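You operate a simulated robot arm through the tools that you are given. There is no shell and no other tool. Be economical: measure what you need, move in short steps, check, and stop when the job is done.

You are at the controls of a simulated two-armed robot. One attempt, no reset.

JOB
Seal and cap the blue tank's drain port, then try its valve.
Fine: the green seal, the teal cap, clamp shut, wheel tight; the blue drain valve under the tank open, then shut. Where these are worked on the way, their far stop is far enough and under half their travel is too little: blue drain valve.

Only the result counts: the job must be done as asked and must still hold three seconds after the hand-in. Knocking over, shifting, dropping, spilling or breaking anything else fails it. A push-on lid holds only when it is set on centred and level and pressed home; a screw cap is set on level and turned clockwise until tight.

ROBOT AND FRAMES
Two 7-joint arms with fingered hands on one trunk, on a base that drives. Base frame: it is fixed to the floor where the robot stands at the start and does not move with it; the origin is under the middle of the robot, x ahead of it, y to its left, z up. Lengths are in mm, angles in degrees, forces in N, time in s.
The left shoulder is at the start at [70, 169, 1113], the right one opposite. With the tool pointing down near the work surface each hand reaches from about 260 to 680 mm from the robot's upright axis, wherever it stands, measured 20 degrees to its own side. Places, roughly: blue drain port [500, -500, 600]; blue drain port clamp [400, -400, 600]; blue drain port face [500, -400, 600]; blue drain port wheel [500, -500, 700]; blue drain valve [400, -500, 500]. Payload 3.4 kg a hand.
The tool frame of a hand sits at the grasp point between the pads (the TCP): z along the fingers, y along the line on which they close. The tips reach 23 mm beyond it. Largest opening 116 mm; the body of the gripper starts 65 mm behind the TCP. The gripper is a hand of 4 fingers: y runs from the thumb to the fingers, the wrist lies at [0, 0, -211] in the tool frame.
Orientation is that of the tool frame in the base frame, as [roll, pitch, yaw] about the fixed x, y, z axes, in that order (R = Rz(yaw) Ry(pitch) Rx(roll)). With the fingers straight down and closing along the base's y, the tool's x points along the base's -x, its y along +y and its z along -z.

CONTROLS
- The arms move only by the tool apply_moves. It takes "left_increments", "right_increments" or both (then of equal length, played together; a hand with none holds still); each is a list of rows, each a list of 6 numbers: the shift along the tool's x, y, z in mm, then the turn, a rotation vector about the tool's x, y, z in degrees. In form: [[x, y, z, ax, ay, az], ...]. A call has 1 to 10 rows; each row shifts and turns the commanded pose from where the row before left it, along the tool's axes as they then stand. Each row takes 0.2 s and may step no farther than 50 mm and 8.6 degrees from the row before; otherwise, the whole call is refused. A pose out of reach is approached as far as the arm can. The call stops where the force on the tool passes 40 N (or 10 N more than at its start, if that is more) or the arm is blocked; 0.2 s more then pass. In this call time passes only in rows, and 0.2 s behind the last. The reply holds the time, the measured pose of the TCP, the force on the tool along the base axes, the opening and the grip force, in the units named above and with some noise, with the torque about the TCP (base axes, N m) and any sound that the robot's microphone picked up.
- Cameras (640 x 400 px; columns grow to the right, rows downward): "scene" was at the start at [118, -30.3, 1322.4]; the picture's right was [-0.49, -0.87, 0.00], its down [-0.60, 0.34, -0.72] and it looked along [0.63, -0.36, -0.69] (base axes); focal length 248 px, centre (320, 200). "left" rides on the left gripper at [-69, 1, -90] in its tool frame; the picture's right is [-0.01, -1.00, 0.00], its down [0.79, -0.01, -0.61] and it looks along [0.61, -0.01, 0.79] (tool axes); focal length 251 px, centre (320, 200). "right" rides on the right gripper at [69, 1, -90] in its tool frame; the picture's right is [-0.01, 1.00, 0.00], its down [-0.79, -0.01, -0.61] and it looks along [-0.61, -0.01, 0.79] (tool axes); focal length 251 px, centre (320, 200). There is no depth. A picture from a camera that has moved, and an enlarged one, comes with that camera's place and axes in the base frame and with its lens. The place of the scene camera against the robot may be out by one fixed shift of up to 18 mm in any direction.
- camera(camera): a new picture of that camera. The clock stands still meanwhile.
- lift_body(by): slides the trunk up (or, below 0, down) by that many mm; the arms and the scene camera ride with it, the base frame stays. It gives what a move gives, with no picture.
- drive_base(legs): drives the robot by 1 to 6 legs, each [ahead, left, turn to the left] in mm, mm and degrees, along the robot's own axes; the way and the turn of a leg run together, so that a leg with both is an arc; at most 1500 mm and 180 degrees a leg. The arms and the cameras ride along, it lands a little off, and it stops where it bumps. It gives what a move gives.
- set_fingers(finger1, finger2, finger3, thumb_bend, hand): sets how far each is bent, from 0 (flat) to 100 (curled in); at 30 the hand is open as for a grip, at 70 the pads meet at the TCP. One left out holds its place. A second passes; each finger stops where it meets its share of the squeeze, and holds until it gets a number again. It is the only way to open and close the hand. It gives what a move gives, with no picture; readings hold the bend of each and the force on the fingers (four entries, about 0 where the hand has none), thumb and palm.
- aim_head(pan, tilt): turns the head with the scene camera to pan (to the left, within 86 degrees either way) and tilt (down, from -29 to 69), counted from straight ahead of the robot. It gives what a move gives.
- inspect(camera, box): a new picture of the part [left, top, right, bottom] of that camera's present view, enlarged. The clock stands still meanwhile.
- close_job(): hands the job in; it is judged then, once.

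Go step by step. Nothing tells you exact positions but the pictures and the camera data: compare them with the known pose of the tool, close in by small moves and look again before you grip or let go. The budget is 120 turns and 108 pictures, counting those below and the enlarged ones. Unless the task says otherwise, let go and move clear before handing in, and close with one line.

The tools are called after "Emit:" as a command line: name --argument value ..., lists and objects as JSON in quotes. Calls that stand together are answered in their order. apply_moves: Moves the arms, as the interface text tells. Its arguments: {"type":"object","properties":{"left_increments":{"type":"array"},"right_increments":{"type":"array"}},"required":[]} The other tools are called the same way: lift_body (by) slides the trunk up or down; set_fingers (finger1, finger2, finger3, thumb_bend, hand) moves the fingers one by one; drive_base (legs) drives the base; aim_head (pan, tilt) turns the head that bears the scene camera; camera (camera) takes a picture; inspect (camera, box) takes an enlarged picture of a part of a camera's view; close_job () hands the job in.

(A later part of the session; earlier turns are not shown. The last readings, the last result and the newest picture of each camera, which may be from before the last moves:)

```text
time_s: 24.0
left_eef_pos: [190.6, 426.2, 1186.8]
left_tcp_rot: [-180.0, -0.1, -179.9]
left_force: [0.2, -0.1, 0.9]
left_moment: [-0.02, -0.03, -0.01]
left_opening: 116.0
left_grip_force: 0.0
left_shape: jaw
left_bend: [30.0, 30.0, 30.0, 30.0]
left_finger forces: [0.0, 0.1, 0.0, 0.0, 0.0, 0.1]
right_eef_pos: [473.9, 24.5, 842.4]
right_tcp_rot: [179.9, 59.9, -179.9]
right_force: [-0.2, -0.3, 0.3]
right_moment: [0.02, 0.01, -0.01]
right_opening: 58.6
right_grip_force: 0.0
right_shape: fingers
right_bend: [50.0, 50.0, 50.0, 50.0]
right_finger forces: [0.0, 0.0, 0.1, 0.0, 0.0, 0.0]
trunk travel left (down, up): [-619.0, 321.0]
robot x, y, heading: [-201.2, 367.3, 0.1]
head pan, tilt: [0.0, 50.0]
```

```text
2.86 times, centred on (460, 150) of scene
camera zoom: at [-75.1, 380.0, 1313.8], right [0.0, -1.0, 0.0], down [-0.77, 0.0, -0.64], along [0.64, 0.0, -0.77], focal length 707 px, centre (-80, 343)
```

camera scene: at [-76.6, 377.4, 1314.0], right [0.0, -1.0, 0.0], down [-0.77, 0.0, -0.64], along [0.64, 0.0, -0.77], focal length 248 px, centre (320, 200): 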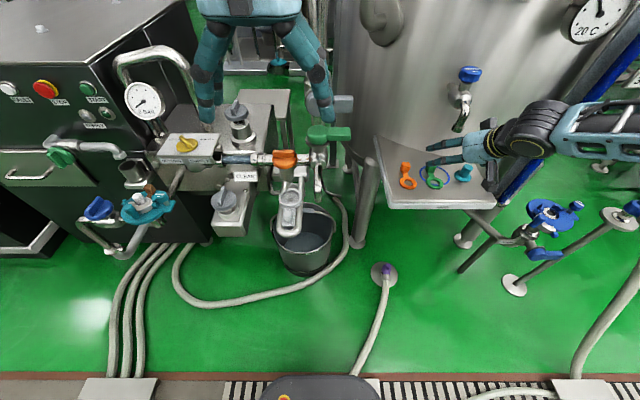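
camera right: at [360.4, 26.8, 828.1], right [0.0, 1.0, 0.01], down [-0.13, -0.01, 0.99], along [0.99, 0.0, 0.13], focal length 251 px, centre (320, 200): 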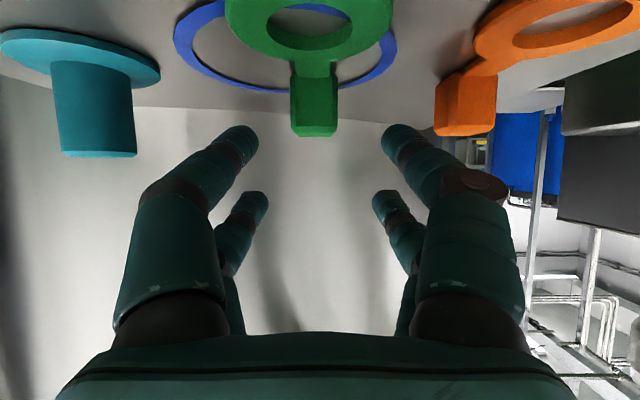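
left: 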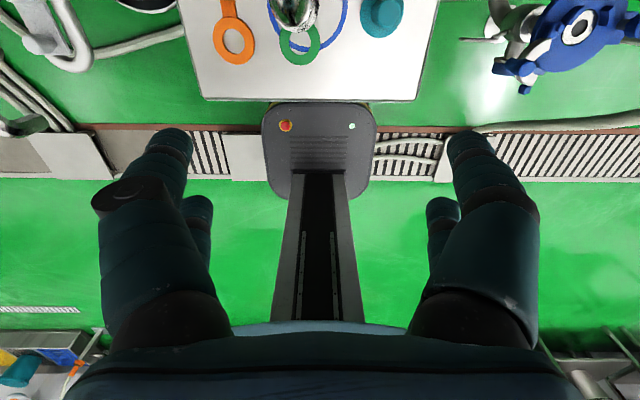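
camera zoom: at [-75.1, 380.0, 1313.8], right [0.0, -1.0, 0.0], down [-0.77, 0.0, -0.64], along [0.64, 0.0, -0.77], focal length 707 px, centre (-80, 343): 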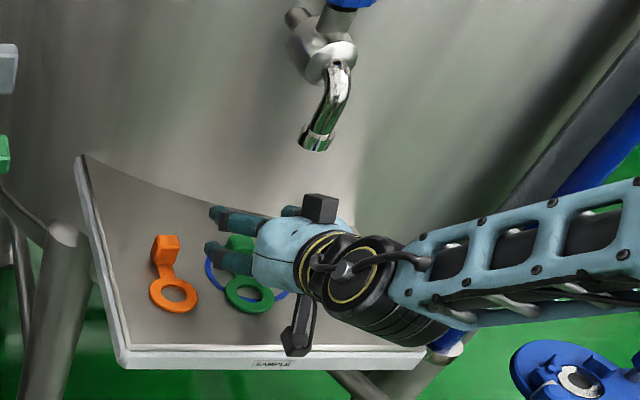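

The lower digits straddle the tab's line properly. I advance the last 28 mm.

Emit:
apply_moves --right_increments '[[-1, 0, 14, 0, 0, 0], [0, 0, 14, 0, 0, 0]]'

Emit:
camera --camera "right"

```text
time_s: 24.6
left_eef_pos: [190.0, 425.1, 1187.7]
left_tcp_rot: [-180.0, 0.0, -180.0]
left_force: [0.0, -0.6, -0.2]
left_moment: [0.01, -0.04, 0.01]
left_opening: 115.6
left_grip_force: 0.0
left_shape: jaw
left_bend: [30.0, 30.0, 30.0, 30.0]
left_finger forces: [0.0, 0.0, 0.1, 0.0, 0.0, 0.0]
right_eef_pos: [477.9, 24.5, 847.0]
right_tcp_rot: [179.5, 59.9, 179.8]
right_force: [-0.6, 0.2, 0.3]
right_moment: [0.01, -0.03, 0.01]
right_opening: 58.9
right_grip_force: 0.0
right_shape: fingers
right_bend: [50.0, 50.0, 50.0, 50.0]
right_finger forces: [0.1, 0.1, 0.0, 0.0, 0.1, 0.1]
right hand out of reach, approached as far as the arm can: row 1, 2
trunk travel left (down, up): [-619.0, 321.0]
robot x, y, heading: [-200.9, 367.5, 0.0]
head pan, tilt: [0.0, 50.0]
```

```text
76 pictures are left
camera right: at [365.7, 24.0, 833.0], right [0.0, 1.0, 0.01], down [-0.13, -0.01, 0.99], along [0.99, 0.0, 0.13], focal length 251 px, centre (320, 200)
```

right: 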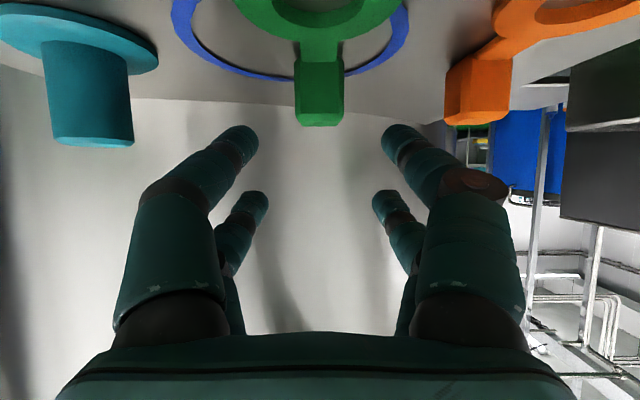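

The arm is at its limit here, but trunk and base can finish the approach: lower the trunk 20 mm, then drive ahead 20 mm.

Emit:
lift_body --by -20

Emit:
drive_base --legs '[[20, 0, 0]]'

Emit:
camera --camera "right"

Emit:
inspect --camera "scene" --box '[400, 80, 520, 220]'

```text
time_s: 25.3
left_eef_pos: [189.8, 424.6, 1168.3]
left_tcp_rot: [-180.0, 0.0, -179.9]
left_force: [-0.5, -0.1, 0.5]
left_moment: [0.0, -0.02, 0.01]
left_opening: 116.0
left_grip_force: 0.0
left_shape: jaw
left_bend: [30.0, 30.0, 30.0, 30.0]
left_finger forces: [0.1, 0.1, 0.1, 0.1, 0.0, 0.1]
right_eef_pos: [478.0, 22.5, 826.7]
right_tcp_rot: [179.5, 60.0, 179.7]
right_force: [-0.4, -0.6, -0.2]
right_moment: [-0.03, 0.03, -0.01]
right_opening: 59.0
right_grip_force: 0.0
right_shape: fingers
right_bend: [50.0, 50.0, 50.0, 50.0]
right_finger forces: [0.0, 0.1, 0.0, 0.0, 0.0, 0.0]
trunk travel left (down, up): [-599.0, 341.0]
robot x, y, heading: [-201.8, 368.4, 0.1]
head pan, tilt: [0.0, 50.0]
```

```text
time_s: 26.1
left_eef_pos: [206.5, 425.7, 1168.4]
left_tcp_rot: [-180.0, 0.1, -179.9]
left_force: [-0.7, 0.1, 0.9]
left_moment: [-0.01, 0.0, -0.01]
left_opening: 116.1
left_grip_force: 0.1
left_shape: jaw
left_bend: [30.0, 30.0, 30.0, 30.0]
left_finger forces: [0.0, 0.0, 0.0, 0.0, 0.0, 0.0]
right_eef_pos: [495.4, 23.5, 828.7]
right_tcp_rot: [179.5, 60.1, 179.8]
right_force: [0.3, 0.7, 0.1]
right_moment: [0.01, -0.03, 0.0]
right_opening: 59.0
right_grip_force: 0.0
right_shape: fingers
right_bend: [50.0, 50.0, 50.0, 50.0]
right_finger forces: [0.0, 0.0, 0.0, 0.0, 0.0, 0.0]
trunk travel left (down, up): [-599.0, 341.0]
robot x, y, heading: [-183.5, 366.0, 0.0]
head pan, tilt: [0.0, 50.0]
```

```text
75 pictures are left
camera right: at [383.5, 24.1, 814.4], right [0.0, 1.0, 0.01], down [-0.13, -0.01, 0.99], along [0.99, 0.0, 0.13], focal length 251 px, centre (320, 200)
```

right: 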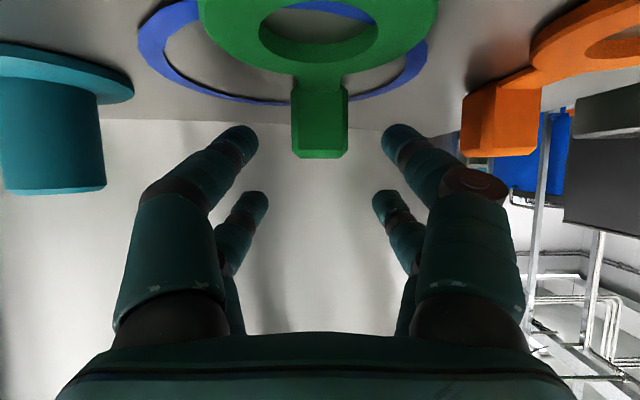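

```text
2.86 times, centred on (460, 150) of scene
camera zoom: at [-59.5, 378.3, 1294.3], right [0.0, -1.0, 0.0], down [-0.76, 0.0, -0.64], along [0.64, 0.0, -0.76], focal length 707 px, centre (-80, 343)
```

zoom: 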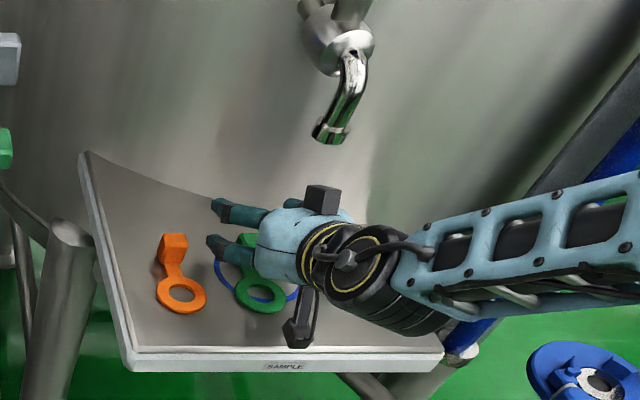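

The tab sits between the lower digits, a bit near their tips. I lower 4 mm and go 6 mm further ahead before gripping.

Emit:
lift_body --by -4

Emit:
drive_base --legs '[[7, 0, 0]]'

```text
time_s: 26.6
left_eef_pos: [209.0, 425.1, 1164.6]
left_tcp_rot: [-179.9, 0.0, -179.9]
left_force: [-0.4, 0.4, 0.2]
left_moment: [-0.03, -0.03, 0.0]
left_opening: 115.8
left_grip_force: 0.1
left_shape: jaw
left_bend: [30.0, 30.0, 30.0, 30.0]
left_finger forces: [0.1, 0.0, 0.0, 0.0, 0.0, 0.0]
right_eef_pos: [497.8, 22.0, 822.9]
right_tcp_rot: [179.5, 60.1, 179.7]
right_force: [-0.4, 0.0, 0.3]
right_moment: [-0.01, -0.02, 0.03]
right_opening: 58.9
right_grip_force: 0.1
right_shape: fingers
right_bend: [50.0, 50.0, 50.0, 50.0]
right_finger forces: [0.1, 0.1, 0.1, 0.0, 0.0, 0.1]
trunk travel left (down, up): [-595.0, 345.0]
robot x, y, heading: [-178.7, 370.6, 0.2]
head pan, tilt: [0.0, 50.0]
```

```text
time_s: 27.3
left_eef_pos: [215.4, 425.1, 1164.1]
left_tcp_rot: [-179.9, 0.2, -179.9]
left_force: [-0.4, 0.1, -0.8]
left_moment: [-0.04, -0.02, -0.03]
left_opening: 115.9
left_grip_force: 0.1
left_shape: jaw
left_bend: [30.0, 30.0, 30.0, 30.0]
left_finger forces: [0.1, 0.1, 0.0, 0.0, 0.0, 0.0]
right_eef_pos: [503.4, 22.6, 823.4]
right_tcp_rot: [179.5, 60.0, 179.7]
right_force: [-0.8, 0.2, -0.7]
right_moment: [0.01, -0.01, 0.01]
right_opening: 58.7
right_grip_force: 0.1
right_shape: fingers
right_bend: [50.0, 50.0, 50.0, 50.0]
right_finger forces: [0.0, 0.0, 0.1, 0.0, 0.0, 0.1]
trunk travel left (down, up): [-595.0, 345.0]
robot x, y, heading: [-173.8, 370.0, 0.0]
head pan, tilt: [0.0, 50.0]
```

Position is right; closing the hand on the tab.

Emit:
set_fingers --hand "right" --finger1 70 --finger2 70 --finger3 70 --thumb_bend 70

Emit:
camera --camera "right"

```text
time_s: 28.3
left_eef_pos: [216.9, 425.4, 1163.5]
left_tcp_rot: [180.0, 0.0, -179.9]
left_force: [0.2, 0.0, -0.3]
left_moment: [0.01, 0.01, -0.02]
left_opening: 116.2
left_grip_force: 0.0
left_shape: jaw
left_bend: [30.0, 30.0, 30.0, 30.0]
left_finger forces: [0.1, 0.0, 0.0, 0.1, 0.1, 0.0]
right_eef_pos: [505.5, 23.9, 823.0]
right_tcp_rot: [179.5, 60.1, 179.8]
right_force: [0.0, 0.0, 1.4]
right_moment: [0.04, 0.0, 0.01]
right_opening: 20.2
right_grip_force: 5.6
right_shape: fingers
right_bend: [62.0, 70.0, 70.0, 65.0]
right_finger forces: [6.3, 0.0, 0.1, 0.0, 6.3, 0.0]
trunk travel left (down, up): [-595.0, 345.0]
robot x, y, heading: [-173.6, 368.4, 0.3]
head pan, tilt: [0.0, 50.0]
```

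```text
73 pictures are left
camera right: at [391.9, 24.0, 809.0], right [0.0, 1.0, 0.01], down [-0.13, -0.01, 0.99], along [0.99, 0.0, 0.13], focal length 251 px, centre (320, 200)
```

right: 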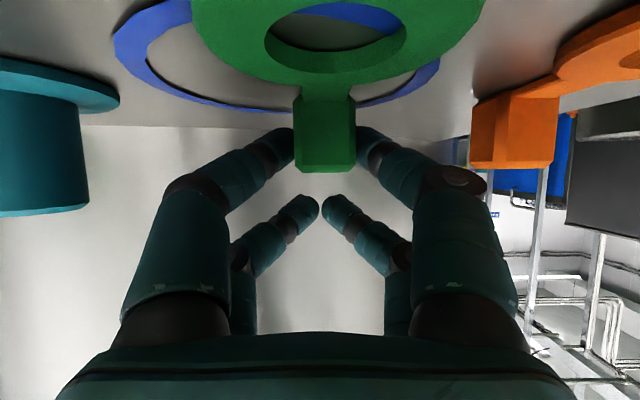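

The tab is held by finger 1 and thumb. I lift 10 mm with the trunk, look, then back out.

Emit:
lift_body --by 10

Emit:
camera --camera "right"

Emit:
inspect --camera "scene" --box '[400, 60, 540, 220]'

```text
time_s: 28.9
left_eef_pos: [215.9, 425.5, 1172.3]
left_tcp_rot: [179.9, 0.1, -179.8]
left_force: [-0.2, -1.3, 0.3]
left_moment: [-0.03, 0.01, 0.01]
left_opening: 115.5
left_grip_force: 0.0
left_shape: jaw
left_bend: [30.0, 30.0, 30.0, 30.0]
left_finger forces: [0.0, 0.1, 0.1, 0.1, 0.0, 0.0]
right_eef_pos: [503.7, 23.0, 832.3]
right_tcp_rot: [179.5, 60.0, 179.8]
right_force: [0.5, 0.1, -0.3]
right_moment: [-0.02, 0.0, 0.03]
right_opening: 20.1
right_grip_force: 6.6
right_shape: fingers
right_bend: [62.0, 70.0, 70.0, 65.0]
right_finger forces: [6.3, 0.0, 0.1, 0.0, 6.2, 0.1]
trunk travel left (down, up): [-605.0, 335.0]
robot x, y, heading: [-173.3, 368.8, 0.2]
head pan, tilt: [0.0, 50.0]
```

```text
72 pictures are left
camera right: at [391.9, 24.0, 819.0], right [0.0, 1.0, 0.01], down [-0.13, -0.01, 0.99], along [0.99, 0.0, 0.13], focal length 251 px, centre (320, 200)
```

right: 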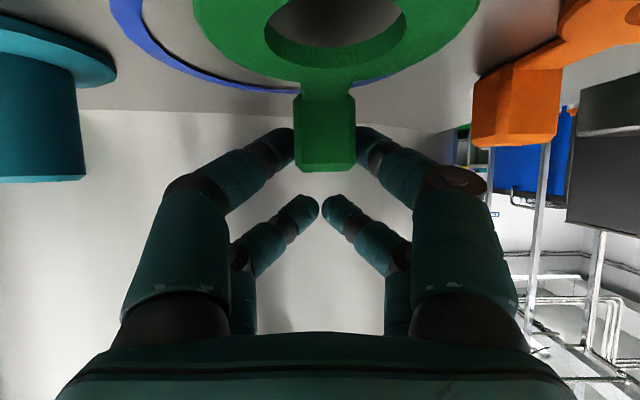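

```text
2.50 times, centred on (470, 140) of scene
camera zoom: at [-49.9, 378.2, 1300.0], right [0.0, -1.0, 0.0], down [-0.77, 0.0, -0.64], along [0.64, 0.0, -0.77], focal length 619 px, centre (-55, 350)
```

zoom: 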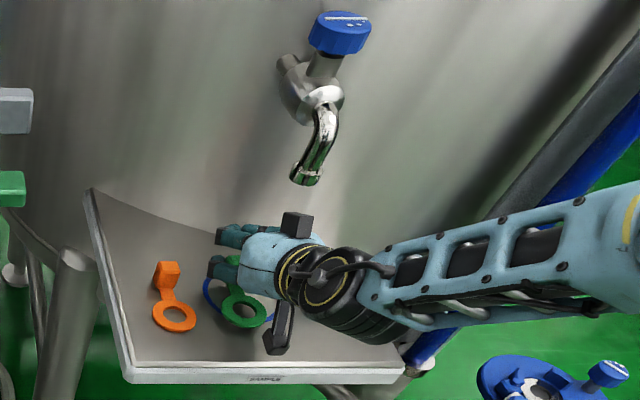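

Seal is lifted level and the blue ring stayed. I back out 150 mm and then drive right to face the port.

Emit:
drive_base --legs '[[-160, 0, 0], [0, -470, 0]]'

Emit:
aim_head --pan -25 --tilt 45

Emit:
camera --camera "scene"

Emit:
camera --camera "right"

```text
time_s: 32.8
left_eef_pos: [57.5, -55.8, 1172.9]
left_tcp_rot: [-180.0, -0.1, -179.9]
left_force: [-0.4, 0.1, 0.7]
left_moment: [-0.02, 0.01, 0.01]
left_opening: 115.9
left_grip_force: 0.0
left_shape: jaw
left_bend: [30.0, 30.0, 30.0, 30.0]
left_finger forces: [0.0, 0.1, 0.1, 0.0, 0.1, 0.1]
right_eef_pos: [346.1, -458.3, 832.1]
right_tcp_rot: [179.5, 60.1, 179.7]
right_force: [0.7, -0.7, -0.9]
right_moment: [-0.02, 0.0, 0.02]
right_opening: 20.3
right_grip_force: 6.3
right_shape: fingers
right_bend: [62.0, 70.0, 70.0, 65.0]
right_finger forces: [6.2, 0.1, 0.0, 0.0, 6.4, 0.0]
trunk travel left (down, up): [-605.0, 335.0]
robot x, y, heading: [-329.3, -112.7, 0.1]
head pan, tilt: [0.0, 50.0]
```

```text
time_s: 33.7
left_eef_pos: [59.2, -56.0, 1174.2]
left_tcp_rot: [-179.9, 0.0, 179.9]
left_force: [-0.6, 0.1, 0.1]
left_moment: [0.01, 0.0, 0.02]
left_opening: 115.8
left_grip_force: 0.2
left_shape: jaw
left_bend: [30.0, 30.0, 30.0, 30.0]
left_finger forces: [0.0, 0.1, 0.0, 0.0, 0.0, 0.0]
right_eef_pos: [345.5, -458.6, 833.5]
right_tcp_rot: [179.6, 60.1, 179.6]
right_force: [-0.2, 0.9, -0.2]
right_moment: [0.0, 0.0, 0.04]
right_opening: 20.6
right_grip_force: 6.9
right_shape: fingers
right_bend: [62.0, 70.0, 70.0, 65.0]
right_finger forces: [6.3, 0.1, 0.0, 0.0, 6.2, 0.1]
trunk travel left (down, up): [-605.0, 335.0]
robot x, y, heading: [-332.3, -111.4, 0.2]
head pan, tilt: [-25.0, 45.0]
```

```text
70 pictures are left
camera scene: at [-211.4, -136.3, 1306.8], right [-0.42, -0.91, 0.0], down [-0.64, 0.3, -0.71], along [0.64, -0.3, -0.71], focal length 248 px, centre (320, 200)
```

scene: 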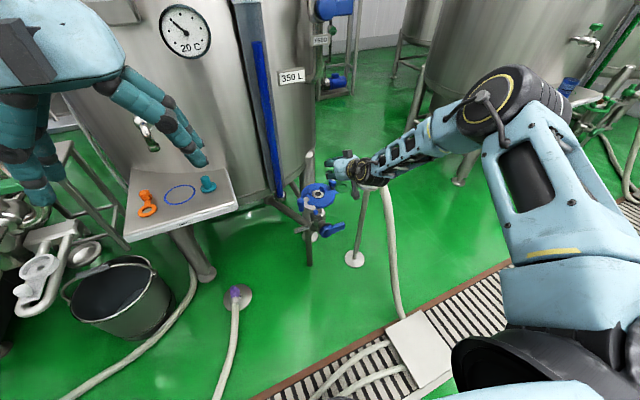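

```text
69 pictures are left
camera right: at [232.9, -457.2, 819.0], right [0.0, 1.0, 0.01], down [-0.13, -0.01, 0.99], along [0.99, -0.01, 0.13], focal length 251 px, centre (320, 200)
```

right: 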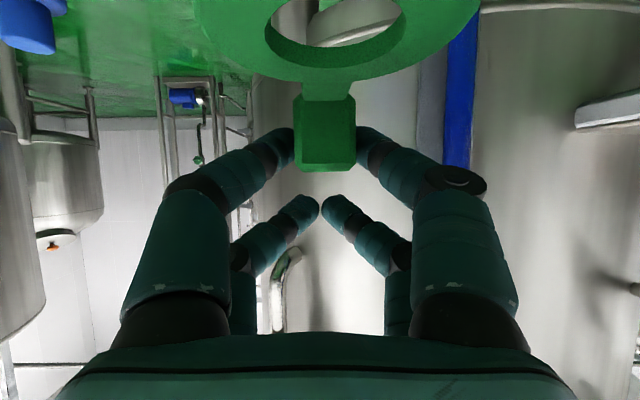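

Seal is held, the port is ahead. Port centre from hand views: about [457.5,-446,619]; I drive forward 172 mm and left 9 mm while still high.

Emit:
drive_base --legs '[[172, 9, 0]]'

Emit:
lift_body --by -110

Emit:
aim_head --pan -32 --tilt 52

Emit:
camera --camera "scene"

Emit:
camera --camera "right"

```text
time_s: 35.1
left_eef_pos: [230.8, -45.9, 1172.9]
left_tcp_rot: [-180.0, 0.0, -180.0]
left_force: [0.5, -0.2, 0.8]
left_moment: [0.01, 0.02, 0.01]
left_opening: 115.9
left_grip_force: 0.0
left_shape: jaw
left_bend: [30.0, 30.0, 30.0, 30.0]
left_finger forces: [0.1, 0.0, 0.1, 0.0, 0.1, 0.0]
right_eef_pos: [517.9, -448.9, 833.4]
right_tcp_rot: [179.5, 59.9, 179.7]
right_force: [0.2, -0.1, -0.9]
right_moment: [0.03, 0.02, -0.01]
right_opening: 20.4
right_grip_force: 5.8
right_shape: fingers
right_bend: [62.0, 70.0, 70.0, 65.0]
right_finger forces: [6.3, 0.0, 0.0, 0.1, 6.3, 0.1]
trunk travel left (down, up): [-605.0, 335.0]
robot x, y, heading: [-158.2, -102.7, 0.3]
head pan, tilt: [-25.0, 45.0]
```

```text
time_s: 36.6
left_eef_pos: [230.3, -45.7, 1063.1]
left_tcp_rot: [179.9, -0.1, -180.0]
left_force: [-0.2, -0.4, -0.6]
left_moment: [-0.03, 0.02, -0.02]
left_opening: 115.9
left_grip_force: 0.1
left_shape: jaw
left_bend: [30.0, 30.0, 30.0, 30.0]
left_finger forces: [0.1, 0.0, 0.0, 0.0, 0.0, 0.0]
right_eef_pos: [519.1, -448.7, 723.6]
right_tcp_rot: [179.5, 60.0, 179.7]
right_force: [-0.9, 0.7, 0.0]
right_moment: [0.02, -0.01, 0.01]
right_opening: 20.6
right_grip_force: 6.4
right_shape: fingers
right_bend: [62.0, 70.0, 70.0, 65.0]
right_finger forces: [6.3, 0.1, 0.1, 0.0, 6.3, 0.0]
trunk travel left (down, up): [-495.0, 445.0]
robot x, y, heading: [-156.2, -104.7, 0.4]
head pan, tilt: [-25.0, 45.0]
```

```text
time_s: 37.2
left_eef_pos: [231.6, -46.8, 1064.2]
left_tcp_rot: [180.0, -0.1, -180.0]
left_force: [0.6, 0.0, -0.5]
left_moment: [0.04, -0.01, 0.02]
left_opening: 116.1
left_grip_force: 0.0
left_shape: jaw
left_bend: [30.0, 30.0, 30.0, 30.0]
left_finger forces: [0.0, 0.1, 0.0, 0.0, 0.0, 0.1]
right_eef_pos: [518.7, -449.2, 724.0]
right_tcp_rot: [179.5, 59.9, 179.7]
right_force: [0.7, -0.4, -0.2]
right_moment: [0.01, 0.01, 0.04]
right_opening: 20.5
right_grip_force: 6.2
right_shape: fingers
right_bend: [62.0, 70.0, 70.0, 65.0]
right_finger forces: [6.3, 0.0, 0.0, 0.0, 6.3, 0.0]
trunk travel left (down, up): [-495.0, 445.0]
robot x, y, heading: [-158.5, -106.4, 0.2]
head pan, tilt: [-32.0, 52.0]
```

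```text
68 pictures are left
camera scene: at [-48.4, -132.7, 1187.3], right [-0.53, -0.85, 0.0], down [-0.67, 0.42, -0.62], along [0.52, -0.33, -0.79], focal length 248 px, centre (320, 200)
```

scene: 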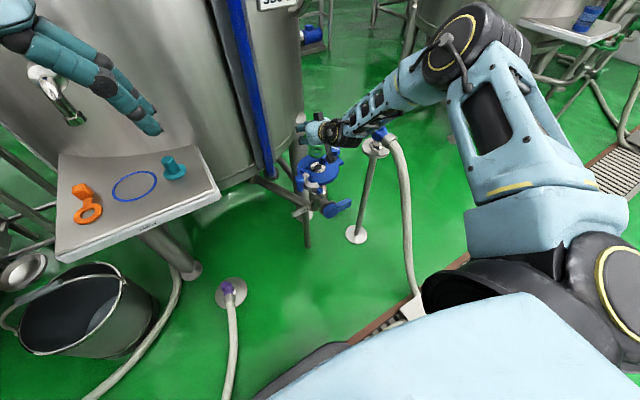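

```text
67 pictures are left
camera right: at [406.3, -447.5, 708.9], right [0.0, 1.0, 0.01], down [-0.13, -0.01, 0.99], along [0.99, 0.0, 0.13], focal length 251 px, centre (320, 200)
```

right: 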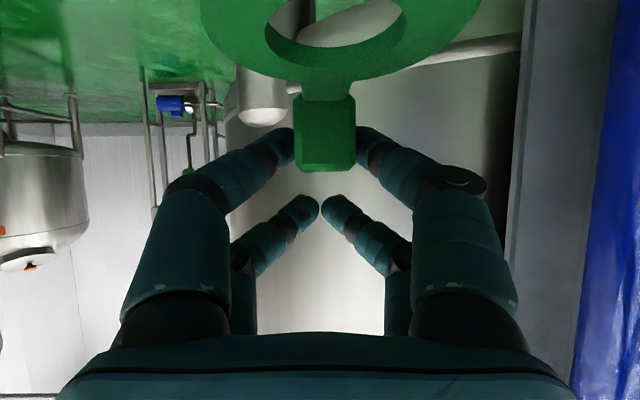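

Now zoom on port and seal from the scene camera.

Emit:
inspect --camera "scene" --box '[270, 100, 390, 230]'

```text
3.08 times, centred on (330, 165) of scene
camera zoom: at [-48.4, -132.7, 1187.3], right [-0.53, -0.85, 0.0], down [-0.67, 0.42, -0.62], along [0.52, -0.33, -0.79], focal length 762 px, centre (289, 308)
```

zoom: 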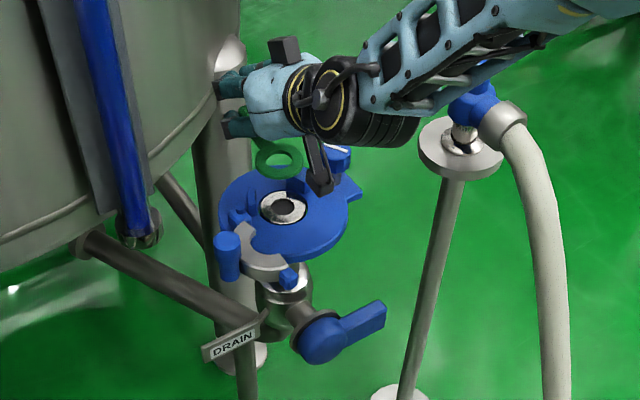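

Seal and port are aligned within a couple of millimetres. I lower 40 mm more and check again.

Emit:
lift_body --by -42

Emit:
inspect --camera "scene" --box '[280, 80, 380, 200]'

Emit:
camera --camera "right"

```text
time_s: 38.1
left_eef_pos: [229.9, -46.2, 1021.4]
left_tcp_rot: [180.0, 0.0, 180.0]
left_force: [-0.6, -0.2, 0.3]
left_moment: [0.02, 0.0, 0.02]
left_opening: 115.6
left_grip_force: 0.0
left_shape: jaw
left_bend: [30.0, 30.0, 30.0, 30.0]
left_finger forces: [0.0, 0.0, 0.1, 0.0, 0.1, 0.0]
right_eef_pos: [518.7, -449.6, 681.8]
right_tcp_rot: [179.4, 59.9, 179.7]
right_force: [0.3, -0.1, -0.5]
right_moment: [-0.03, 0.02, 0.01]
right_opening: 20.7
right_grip_force: 6.1
right_shape: fingers
right_bend: [62.0, 70.0, 70.0, 65.0]
right_finger forces: [6.3, 0.0, 0.0, 0.0, 6.3, 0.1]
trunk travel left (down, up): [-453.0, 487.0]
robot x, y, heading: [-157.2, -105.1, 0.0]
head pan, tilt: [-32.0, 52.0]
```

```text
3.33 times, centred on (330, 140) of scene
camera zoom: at [-48.8, -132.6, 1145.3], right [-0.53, -0.85, 0.0], down [-0.67, 0.42, -0.62], along [0.52, -0.33, -0.79], focal length 825 px, centre (287, 400)
```

zoom: 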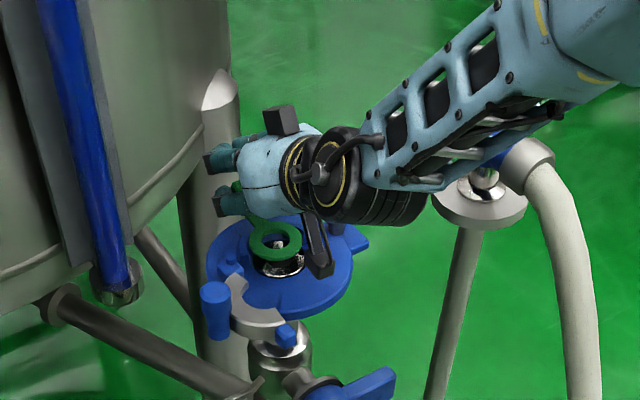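

```text
64 pictures are left
camera right: at [406.1, -447.4, 667.1], right [0.0, 1.0, 0.01], down [-0.13, -0.01, 0.99], along [0.99, 0.0, 0.13], focal length 251 px, centre (320, 200)
```

right: 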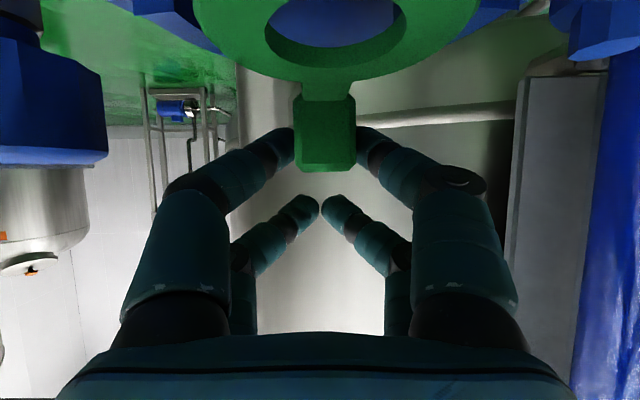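

I take a tighter zoom to measure the offset accurately.

Emit:
inspect --camera "scene" --box '[300, 130, 350, 180]'

```text
8.00 times, centred on (325, 155) of scene
camera zoom: at [-48.8, -132.6, 1145.3], right [-0.53, -0.85, 0.0], down [-0.67, 0.42, -0.62], along [0.52, -0.33, -0.79], focal length 1980 px, centre (280, 560)
```

zoom: 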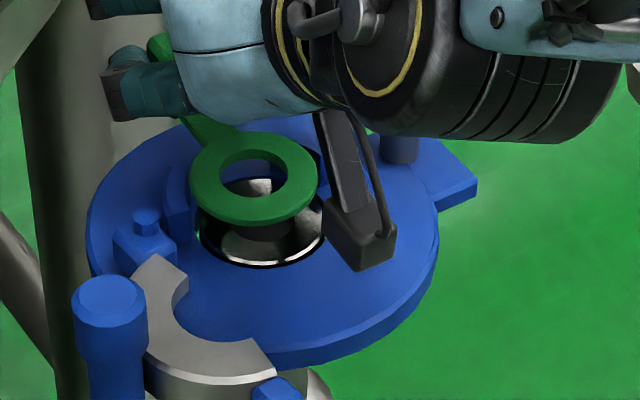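

Offset laterally is ~2.5 mm; along the view direction it's ambiguous due to height. I lower 12 mm to reduce parallax and zoom again.

Emit:
lift_body --by -12

Emit:
inspect --camera "scene" --box '[300, 120, 350, 170]'

Emit:
inspect --camera "right" --box '[180, 0, 500, 200]'

```text
time_s: 38.7
left_eef_pos: [229.4, -45.4, 1009.3]
left_tcp_rot: [-180.0, 0.0, 180.0]
left_force: [-0.4, -0.8, -0.3]
left_moment: [-0.03, 0.01, 0.02]
left_opening: 116.0
left_grip_force: 0.1
left_shape: jaw
left_bend: [30.0, 30.0, 30.0, 30.0]
left_finger forces: [0.1, 0.1, 0.0, 0.0, 0.1, 0.0]
right_eef_pos: [518.8, -448.0, 668.5]
right_tcp_rot: [179.4, 60.1, 179.7]
right_force: [-0.5, 0.0, 0.6]
right_moment: [0.0, 0.0, 0.01]
right_opening: 20.2
right_grip_force: 6.4
right_shape: fingers
right_bend: [62.0, 70.0, 70.0, 65.0]
right_finger forces: [6.3, 0.0, 0.0, 0.0, 6.3, 0.0]
trunk travel left (down, up): [-441.0, 499.0]
robot x, y, heading: [-158.3, -101.8, 0.1]
head pan, tilt: [-32.0, 52.0]
```

```text
8.00 times, centred on (325, 145) of scene
camera zoom: at [-48.7, -132.6, 1133.2], right [-0.53, -0.85, 0.0], down [-0.67, 0.42, -0.62], along [0.52, -0.33, -0.79], focal length 1980 px, centre (280, 640)
```

zoom: 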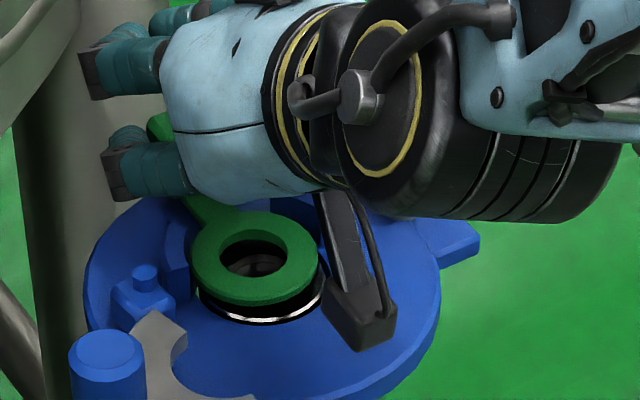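

```text
2.00 times, centred on (340, 100) of right
camera zoom: at [406.1, -447.5, 655.1], right [0.0, 1.0, 0.01], down [-0.13, -0.01, 0.99], along [0.99, 0.0, 0.13], focal length 503 px, centre (280, 400)
```

zoom: 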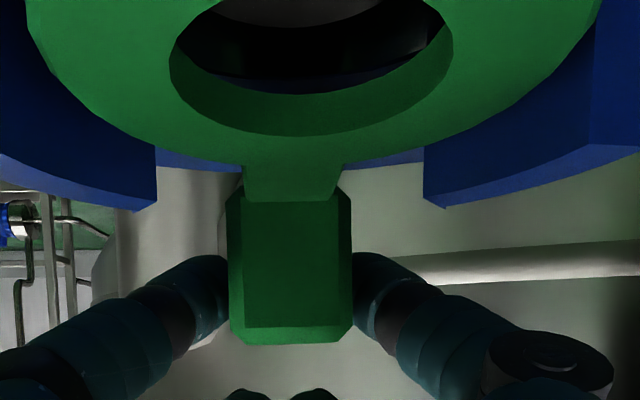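

Seal is about 1 mm too far ahead and 2.5 mm too far left. I shift it by a small arm move and check.

Emit:
apply_moves --right_increments '[[0.5, -2.5, -0.9, 0, 0, 0]]'

Emit:
inspect --camera "right" --box '[180, 0, 500, 200]'

Emit:
inspect --camera "scene" --box '[300, 120, 350, 170]'

```text
time_s: 39.1
left_eef_pos: [230.9, -46.3, 1009.5]
left_tcp_rot: [-180.0, -0.1, -180.0]
left_force: [-0.9, 0.3, 0.3]
left_moment: [-0.01, -0.01, -0.02]
left_opening: 116.1
left_grip_force: 0.1
left_shape: jaw
left_bend: [30.0, 30.0, 30.0, 30.0]
left_finger forces: [0.1, 0.1, 0.0, 0.1, 0.1, 0.1]
right_eef_pos: [517.7, -451.3, 669.7]
right_tcp_rot: [179.3, 60.0, 179.7]
right_force: [0.7, -0.4, -0.5]
right_moment: [0.02, 0.0, 0.0]
right_opening: 20.5
right_grip_force: 6.6
right_shape: fingers
right_bend: [62.0, 70.0, 70.0, 65.0]
right_finger forces: [6.3, 0.1, 0.1, 0.0, 6.3, 0.0]
trunk travel left (down, up): [-441.0, 499.0]
robot x, y, heading: [-160.5, -104.6, 0.3]
head pan, tilt: [-32.0, 52.0]
```

```text
2.00 times, centred on (340, 100) of right
camera zoom: at [405.3, -450.0, 654.7], right [0.0, 1.0, 0.01], down [-0.13, -0.01, 0.99], along [0.99, 0.0, 0.13], focal length 503 px, centre (280, 400)
```

zoom: 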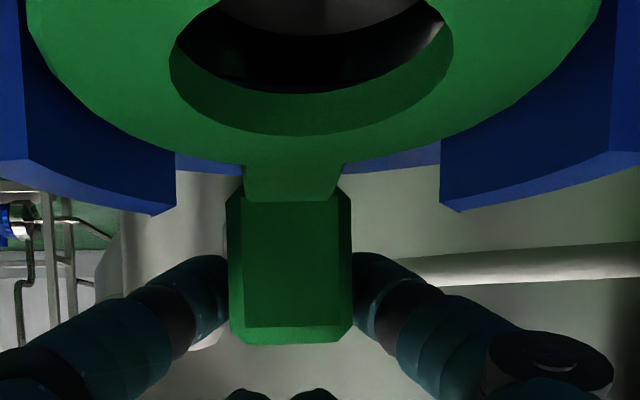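

```text
8.00 times, centred on (325, 145) of scene
camera zoom: at [-48.5, -132.8, 1133.3], right [-0.53, -0.85, 0.0], down [-0.67, 0.42, -0.62], along [0.52, -0.33, -0.79], focal length 1980 px, centre (280, 640)
```

zoom: 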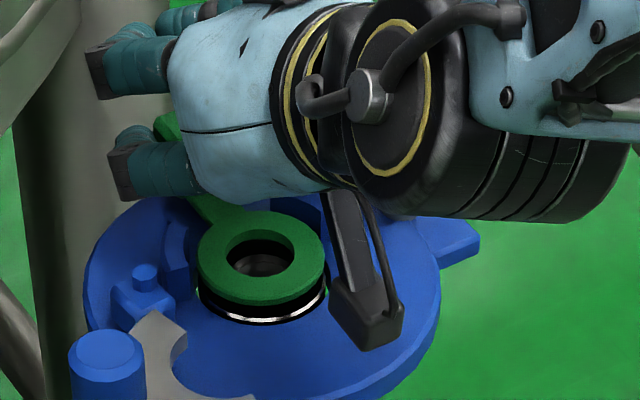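

Laterally the seal and port are now concentric. Lowering gently to contact.

Emit:
lift_body --by -6

Emit:
inspect --camera "scene" --box '[300, 115, 350, 165]'

```text
time_s: 39.6
left_eef_pos: [231.7, -45.7, 1003.2]
left_tcp_rot: [-180.0, -0.1, 180.0]
left_force: [0.5, 1.0, -0.3]
left_moment: [-0.01, 0.01, -0.02]
left_opening: 116.2
left_grip_force: 0.3
left_shape: jaw
left_bend: [30.0, 30.0, 30.0, 30.0]
left_finger forces: [0.0, 0.0, 0.0, 0.0, 0.0, 0.0]
right_eef_pos: [516.5, -451.1, 662.0]
right_tcp_rot: [179.6, 60.0, 179.7]
right_force: [-0.6, -0.1, -0.6]
right_moment: [-0.02, -0.03, 0.01]
right_opening: 20.4
right_grip_force: 6.4
right_shape: fingers
right_bend: [62.0, 70.0, 70.0, 65.0]
right_finger forces: [6.2, 0.0, 0.0, 0.1, 6.3, 0.0]
trunk travel left (down, up): [-435.0, 505.0]
robot x, y, heading: [-160.0, -99.3, 0.1]
head pan, tilt: [-32.0, 52.0]
```

```text
8.00 times, centred on (325, 140) of scene
camera zoom: at [-48.7, -132.6, 1127.2], right [-0.53, -0.85, 0.0], down [-0.67, 0.42, -0.62], along [0.52, -0.33, -0.79], focal length 1980 px, centre (280, 680)
```

zoom: 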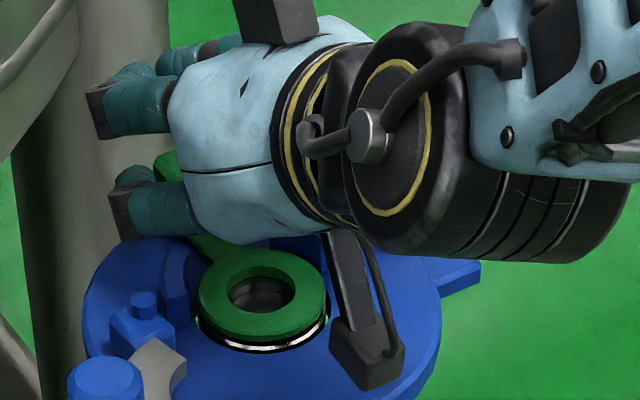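

Nearly down. Lowering 2 mm at a time, watching force.

Emit:
lift_body --by -2

Emit:
lift_body --by -1.5

Emit:
inspect --camera "scene" --box '[300, 115, 350, 165]'

```text
time_s: 40.2
left_eef_pos: [229.7, -46.9, 1001.6]
left_tcp_rot: [-179.9, 0.0, -179.9]
left_force: [0.8, 0.4, -1.2]
left_moment: [0.03, 0.0, 0.01]
left_opening: 116.1
left_grip_force: 0.0
left_shape: jaw
left_bend: [30.0, 30.0, 30.0, 30.0]
left_finger forces: [0.0, 0.0, 0.1, 0.0, 0.0, 0.0]
right_eef_pos: [517.3, -451.5, 660.9]
right_tcp_rot: [179.5, 60.1, 179.7]
right_force: [0.2, 0.2, 3.4]
right_moment: [0.02, 0.0, -0.02]
right_opening: 20.1
right_grip_force: 6.9
right_shape: fingers
right_bend: [62.0, 70.0, 70.0, 65.0]
right_finger forces: [6.5, 0.1, 0.1, 0.0, 6.8, 0.0]
trunk travel left (down, up): [-433.0, 507.0]
robot x, y, heading: [-157.8, -105.5, 0.2]
head pan, tilt: [-32.0, 52.0]
```

```text
time_s: 40.7
left_eef_pos: [230.1, -46.4, 1000.7]
left_tcp_rot: [180.0, 0.1, 180.0]
left_force: [0.6, -0.2, 0.1]
left_moment: [0.0, -0.03, -0.02]
left_opening: 115.9
left_grip_force: 0.0
left_shape: jaw
left_bend: [30.0, 30.0, 30.0, 30.0]
left_finger forces: [0.0, 0.0, 0.0, 0.0, 0.0, 0.0]
right_eef_pos: [517.7, -451.1, 659.5]
right_tcp_rot: [179.5, 60.0, 179.6]
right_force: [0.2, 0.0, 8.3]
right_moment: [0.04, -0.08, -0.02]
right_opening: 20.5
right_grip_force: 6.9
right_shape: fingers
right_bend: [63.0, 70.0, 70.0, 65.0]
right_finger forces: [6.4, 0.0, 0.0, 0.1, 7.3, 0.0]
trunk travel left (down, up): [-432.0, 508.0]
robot x, y, heading: [-158.0, -107.8, 0.3]
head pan, tilt: [-32.0, 52.0]
```

```text
8.00 times, centred on (325, 140) of scene
camera zoom: at [-49.7, -132.1, 1124.0], right [-0.53, -0.85, 0.0], down [-0.67, 0.42, -0.62], along [0.52, -0.33, -0.79], focal length 1980 px, centre (280, 680)
```

zoom: 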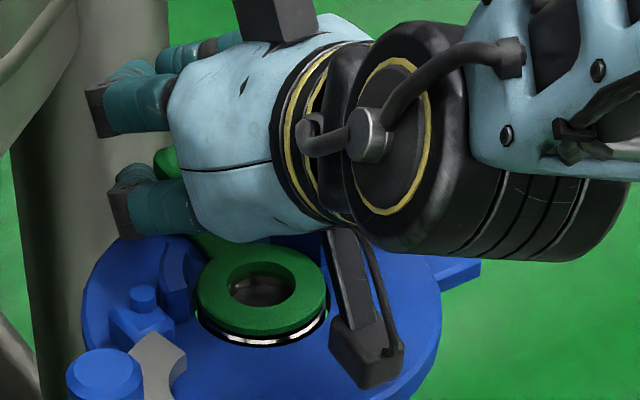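

Contact reached near z≈660 (fingertips brush the plate), with the seal over the ferrule. I ease up 1 mm, open, and look.

Emit:
lift_body --by 1

Emit:
set_fingers --hand "right" --finger1 50 --finger2 50 --finger3 50 --thumb_bend 50

Emit:
inspect --camera "scene" --box '[300, 115, 350, 165]'

Emit:
camera --camera "right"

```text
time_s: 41.2
left_eef_pos: [229.6, -45.9, 1001.0]
left_tcp_rot: [-180.0, 0.1, -179.9]
left_force: [-0.1, 0.4, -1.3]
left_moment: [0.02, 0.02, -0.02]
left_opening: 115.7
left_grip_force: 0.0
left_shape: jaw
left_bend: [30.0, 30.0, 30.0, 30.0]
left_finger forces: [0.1, 0.1, 0.1, 0.1, 0.0, 0.1]
right_eef_pos: [516.3, -450.9, 660.1]
right_tcp_rot: [179.5, 60.0, 179.7]
right_force: [1.5, -1.0, 5.9]
right_moment: [0.0, -0.05, -0.01]
right_opening: 20.1
right_grip_force: 7.1
right_shape: fingers
right_bend: [63.0, 70.0, 70.0, 65.0]
right_finger forces: [6.3, 0.0, 0.0, 0.0, 7.4, 0.0]
trunk travel left (down, up): [-433.0, 507.0]
robot x, y, heading: [-158.7, -102.1, 0.1]
head pan, tilt: [-32.0, 52.0]
```

```text
time_s: 42.2
left_eef_pos: [230.7, -46.1, 1000.0]
left_tcp_rot: [180.0, 0.0, -180.0]
left_force: [-0.3, -0.6, 0.2]
left_moment: [-0.02, 0.01, 0.02]
left_opening: 115.9
left_grip_force: 0.0
left_shape: jaw
left_bend: [30.0, 30.0, 30.0, 30.0]
left_finger forces: [0.0, 0.0, 0.0, 0.0, 0.0, 0.0]
right_eef_pos: [517.8, -451.3, 660.2]
right_tcp_rot: [179.6, 60.0, 179.8]
right_force: [-0.5, 0.3, -0.6]
right_moment: [0.04, -0.03, 0.02]
right_opening: 57.8
right_grip_force: 0.1
right_shape: fingers
right_bend: [50.0, 50.0, 50.0, 50.0]
right_finger forces: [0.0, 0.0, 0.0, 0.0, 0.1, 0.0]
trunk travel left (down, up): [-433.0, 507.0]
robot x, y, heading: [-159.4, -102.2, 0.0]
head pan, tilt: [-32.0, 52.0]
```

```text
8.00 times, centred on (325, 140) of scene
camera zoom: at [-48.5, -132.6, 1124.8], right [-0.53, -0.85, 0.0], down [-0.67, 0.42, -0.62], along [0.52, -0.33, -0.79], focal length 1980 px, centre (280, 680)
```

zoom: 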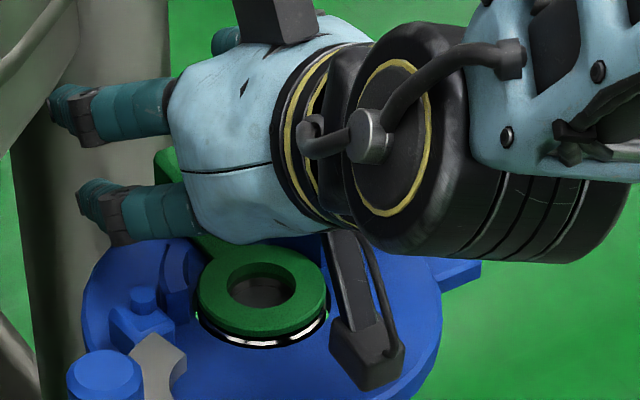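

```text
55 pictures are left
camera right: at [405.2, -450.1, 646.2], right [0.0, 1.0, 0.01], down [-0.13, -0.01, 0.99], along [0.99, 0.0, 0.13], focal length 251 px, centre (320, 200)
```

right: 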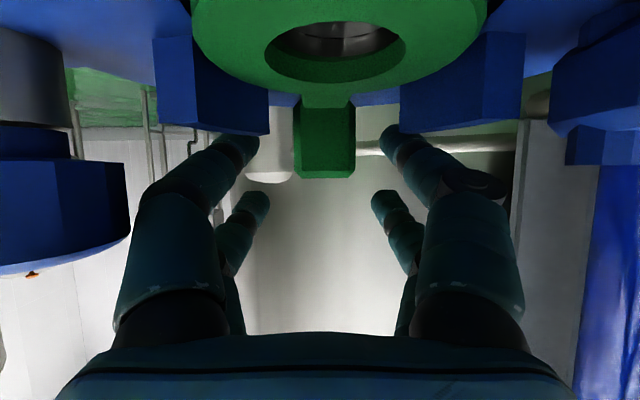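

The seal rests level on the port. I lift the trunk straight up 120 mm and inspect it.

Emit:
lift_body --by 130

Emit:
inspect --camera "scene" --box '[290, 165, 370, 215]'

```text
time_s: 43.8
left_eef_pos: [229.9, -47.2, 1130.3]
left_tcp_rot: [180.0, 0.1, -180.0]
left_force: [0.3, 0.4, -0.6]
left_moment: [0.01, 0.0, 0.0]
left_opening: 115.9
left_grip_force: 0.1
left_shape: jaw
left_bend: [30.0, 30.0, 30.0, 30.0]
left_finger forces: [0.0, 0.0, 0.1, 0.0, 0.1, 0.0]
right_eef_pos: [518.7, -451.5, 790.2]
right_tcp_rot: [179.4, 59.8, 179.7]
right_force: [0.5, -0.1, 0.1]
right_moment: [0.0, -0.01, 0.02]
right_opening: 57.8
right_grip_force: 0.0
right_shape: fingers
right_bend: [50.0, 50.0, 50.0, 50.0]
right_finger forces: [0.2, 0.0, 0.0, 0.0, 0.1, 0.0]
trunk travel left (down, up): [-563.0, 377.0]
robot x, y, heading: [-160.9, -103.3, 0.2]
head pan, tilt: [-32.0, 52.0]
```

```text
8.00 times, centred on (330, 190) of scene
camera zoom: at [-48.3, -132.7, 1254.7], right [-0.53, -0.85, 0.0], down [-0.67, 0.42, -0.62], along [0.52, -0.33, -0.79], focal length 1980 px, centre (240, 280)
```

zoom: 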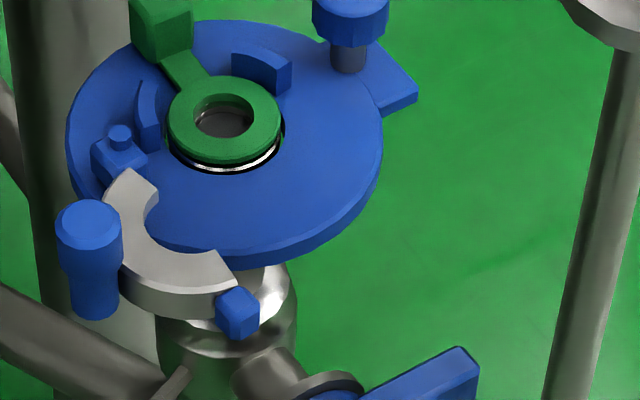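

Seal sits concentric. Next the teal cap, at about [468,-68,783..827]; I back out, raise the trunk and drive left in front of the tray.

Emit:
drive_base --legs '[[-200, 0, 0]]'

Emit:
lift_body --by 90

Emit:
drive_base --legs '[[0, 385, 0]]'

Emit:
apply_moves --right_increments '[[0, 0, -15, 6.5, 0, 3.75], [0, 0, -15, 6.5, 0, 3.75]]'

Emit:
camera --camera "right"

```text
time_s: 45.4
left_eef_pos: [29.4, -45.7, 1131.4]
left_tcp_rot: [-180.0, 0.0, -179.9]
left_force: [-0.1, 0.4, 0.9]
left_moment: [0.03, 0.02, -0.02]
left_opening: 116.0
left_grip_force: 0.1
left_shape: jaw
left_bend: [30.0, 30.0, 30.0, 30.0]
left_finger forces: [0.0, 0.0, 0.0, 0.1, 0.0, 0.0]
right_eef_pos: [316.3, -450.8, 791.6]
right_tcp_rot: [179.4, 60.0, 179.9]
right_force: [-0.1, 0.0, 0.2]
right_moment: [-0.01, 0.01, 0.02]
right_opening: 57.7
right_grip_force: 0.1
right_shape: fingers
right_bend: [50.0, 50.0, 50.0, 50.0]
right_finger forces: [0.1, 0.0, 0.0, 0.0, 0.0, 0.1]
trunk travel left (down, up): [-563.0, 377.0]
robot x, y, heading: [-361.5, -104.7, -0.0]
head pan, tilt: [-32.0, 52.0]
```

```text
time_s: 46.6
left_eef_pos: [29.2, -45.6, 1221.0]
left_tcp_rot: [-180.0, 0.0, 180.0]
left_force: [0.6, 0.4, -0.3]
left_moment: [-0.02, 0.01, 0.0]
left_opening: 115.8
left_grip_force: 0.1
left_shape: jaw
left_bend: [30.0, 30.0, 30.0, 30.0]
left_finger forces: [0.0, 0.0, 0.0, 0.0, 0.0, 0.1]
right_eef_pos: [316.5, -451.4, 880.0]
right_tcp_rot: [179.5, 59.9, 179.8]
right_force: [-0.2, -0.4, -0.5]
right_moment: [0.02, -0.03, 0.0]
right_opening: 57.7
right_grip_force: 0.0
right_shape: fingers
right_bend: [50.0, 50.0, 50.0, 50.0]
right_finger forces: [0.1, 0.0, 0.0, 0.1, 0.0, 0.0]
trunk travel left (down, up): [-653.0, 287.0]
robot x, y, heading: [-362.4, -105.8, 0.1]
head pan, tilt: [-32.0, 52.0]
```

```text
time_s: 49.0
left_eef_pos: [27.1, 339.6, 1221.2]
left_tcp_rot: [180.0, 0.0, -179.5]
left_force: [-0.4, 0.1, -1.1]
left_moment: [0.01, 0.01, -0.01]
left_opening: 115.8
left_grip_force: 0.1
left_shape: jaw
left_bend: [30.0, 30.0, 30.0, 30.0]
left_finger forces: [0.1, 0.0, 0.0, 0.0, 0.0, 0.1]
right_eef_pos: [317.2, -63.5, 879.8]
right_tcp_rot: [179.5, 59.9, -180.0]
right_force: [0.1, 0.0, -0.7]
right_moment: [0.0, -0.02, -0.05]
right_opening: 57.7
right_grip_force: 0.1
right_shape: fingers
right_bend: [50.0, 50.0, 50.0, 50.0]
right_finger forces: [0.0, 0.0, 0.0, 0.1, 0.1, 0.0]
trunk travel left (down, up): [-653.0, 287.0]
robot x, y, heading: [-364.8, 280.2, 0.4]
head pan, tilt: [-32.0, 52.0]
```

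```text
time_s: 49.6
left_eef_pos: [27.3, 341.3, 1221.5]
left_tcp_rot: [-180.0, 0.0, -179.5]
left_force: [-0.4, 0.4, 0.7]
left_moment: [-0.02, -0.01, -0.02]
left_opening: 115.8
left_grip_force: 0.0
left_shape: jaw
left_bend: [30.0, 30.0, 30.0, 30.0]
left_finger forces: [0.1, 0.0, 0.0, 0.0, 0.0, 0.0]
right_eef_pos: [287.5, -59.5, 896.9]
right_tcp_rot: [179.8, 59.9, 165.1]
right_force: [0.1, -0.3, 0.5]
right_moment: [0.01, -0.01, 0.0]
right_opening: 57.8
right_grip_force: 0.1
right_shape: fingers
right_bend: [50.0, 50.0, 50.0, 50.0]
right_finger forces: [0.1, 0.0, 0.0, 0.0, 0.1, 0.0]
trunk travel left (down, up): [-653.0, 287.0]
robot x, y, heading: [-364.0, 278.7, 0.6]
head pan, tilt: [-32.0, 52.0]
```

```text
53 pictures are left
camera right: at [180.5, -31.1, 881.8], right [0.26, 0.97, 0.01], down [-0.12, 0.02, 0.99], along [0.96, -0.25, 0.13], focal length 251 px, centre (320, 200)
```

right: 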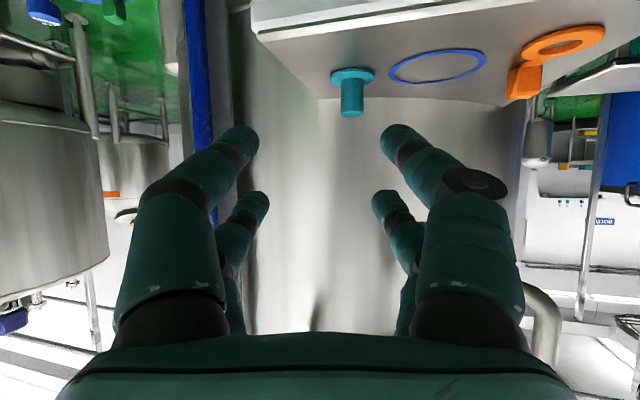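

Hand is yawed 15° right. The cap knob lies ~38 mm to its left and ~180 mm ahead; I drive ahead most of it, lower, and look.

Emit:
drive_base --legs '[[140, -8, 0]]'

Emit:
lift_body --by -45

Emit:
camera --camera "right"

```text
time_s: 51.0
left_eef_pos: [166.9, 334.1, 1221.9]
left_tcp_rot: [180.0, 0.0, -179.6]
left_force: [0.0, 0.0, -0.3]
left_moment: [0.0, 0.02, 0.03]
left_opening: 116.0
left_grip_force: 0.2
left_shape: jaw
left_bend: [30.0, 30.0, 30.0, 30.0]
left_finger forces: [0.0, 0.0, 0.0, 0.0, 0.1, 0.1]
right_eef_pos: [429.2, -66.5, 895.7]
right_tcp_rot: [179.5, 60.1, 165.1]
right_force: [-0.7, -0.4, 0.4]
right_moment: [0.0, 0.02, 0.03]
right_opening: 58.0
right_grip_force: 0.1
right_shape: fingers
right_bend: [50.0, 50.0, 50.0, 50.0]
right_finger forces: [0.0, 0.1, 0.1, 0.1, 0.0, 0.0]
trunk travel left (down, up): [-653.0, 287.0]
robot x, y, heading: [-223.6, 272.8, 0.7]
head pan, tilt: [-32.0, 52.0]
```

```text
time_s: 51.9
left_eef_pos: [168.0, 333.3, 1176.2]
left_tcp_rot: [-180.0, 0.0, -179.6]
left_force: [0.8, 0.1, 0.7]
left_moment: [0.01, -0.02, -0.02]
left_opening: 115.9
left_grip_force: 0.1
left_shape: jaw
left_bend: [30.0, 30.0, 30.0, 30.0]
left_finger forces: [0.0, 0.1, 0.0, 0.0, 0.0, 0.0]
right_eef_pos: [430.4, -68.2, 850.2]
right_tcp_rot: [179.5, 59.9, 165.2]
right_force: [0.4, 0.0, 0.1]
right_moment: [0.0, -0.02, -0.03]
right_opening: 57.9
right_grip_force: 0.1
right_shape: fingers
right_bend: [50.0, 50.0, 50.0, 50.0]
right_finger forces: [0.0, 0.1, 0.1, 0.0, 0.1, 0.0]
trunk travel left (down, up): [-608.0, 332.0]
robot x, y, heading: [-221.2, 275.2, 0.5]
head pan, tilt: [-32.0, 52.0]
```

```text
52 pictures are left
camera right: at [322.0, -38.4, 836.7], right [0.25, 0.97, 0.01], down [-0.13, 0.02, 0.99], along [0.96, -0.25, 0.13], focal length 251 px, centre (320, 200)
```

right: 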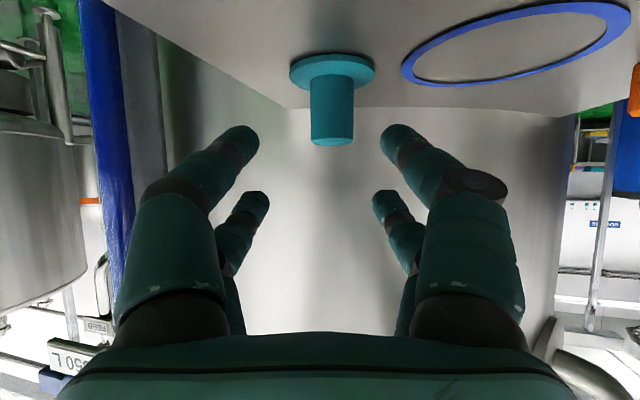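

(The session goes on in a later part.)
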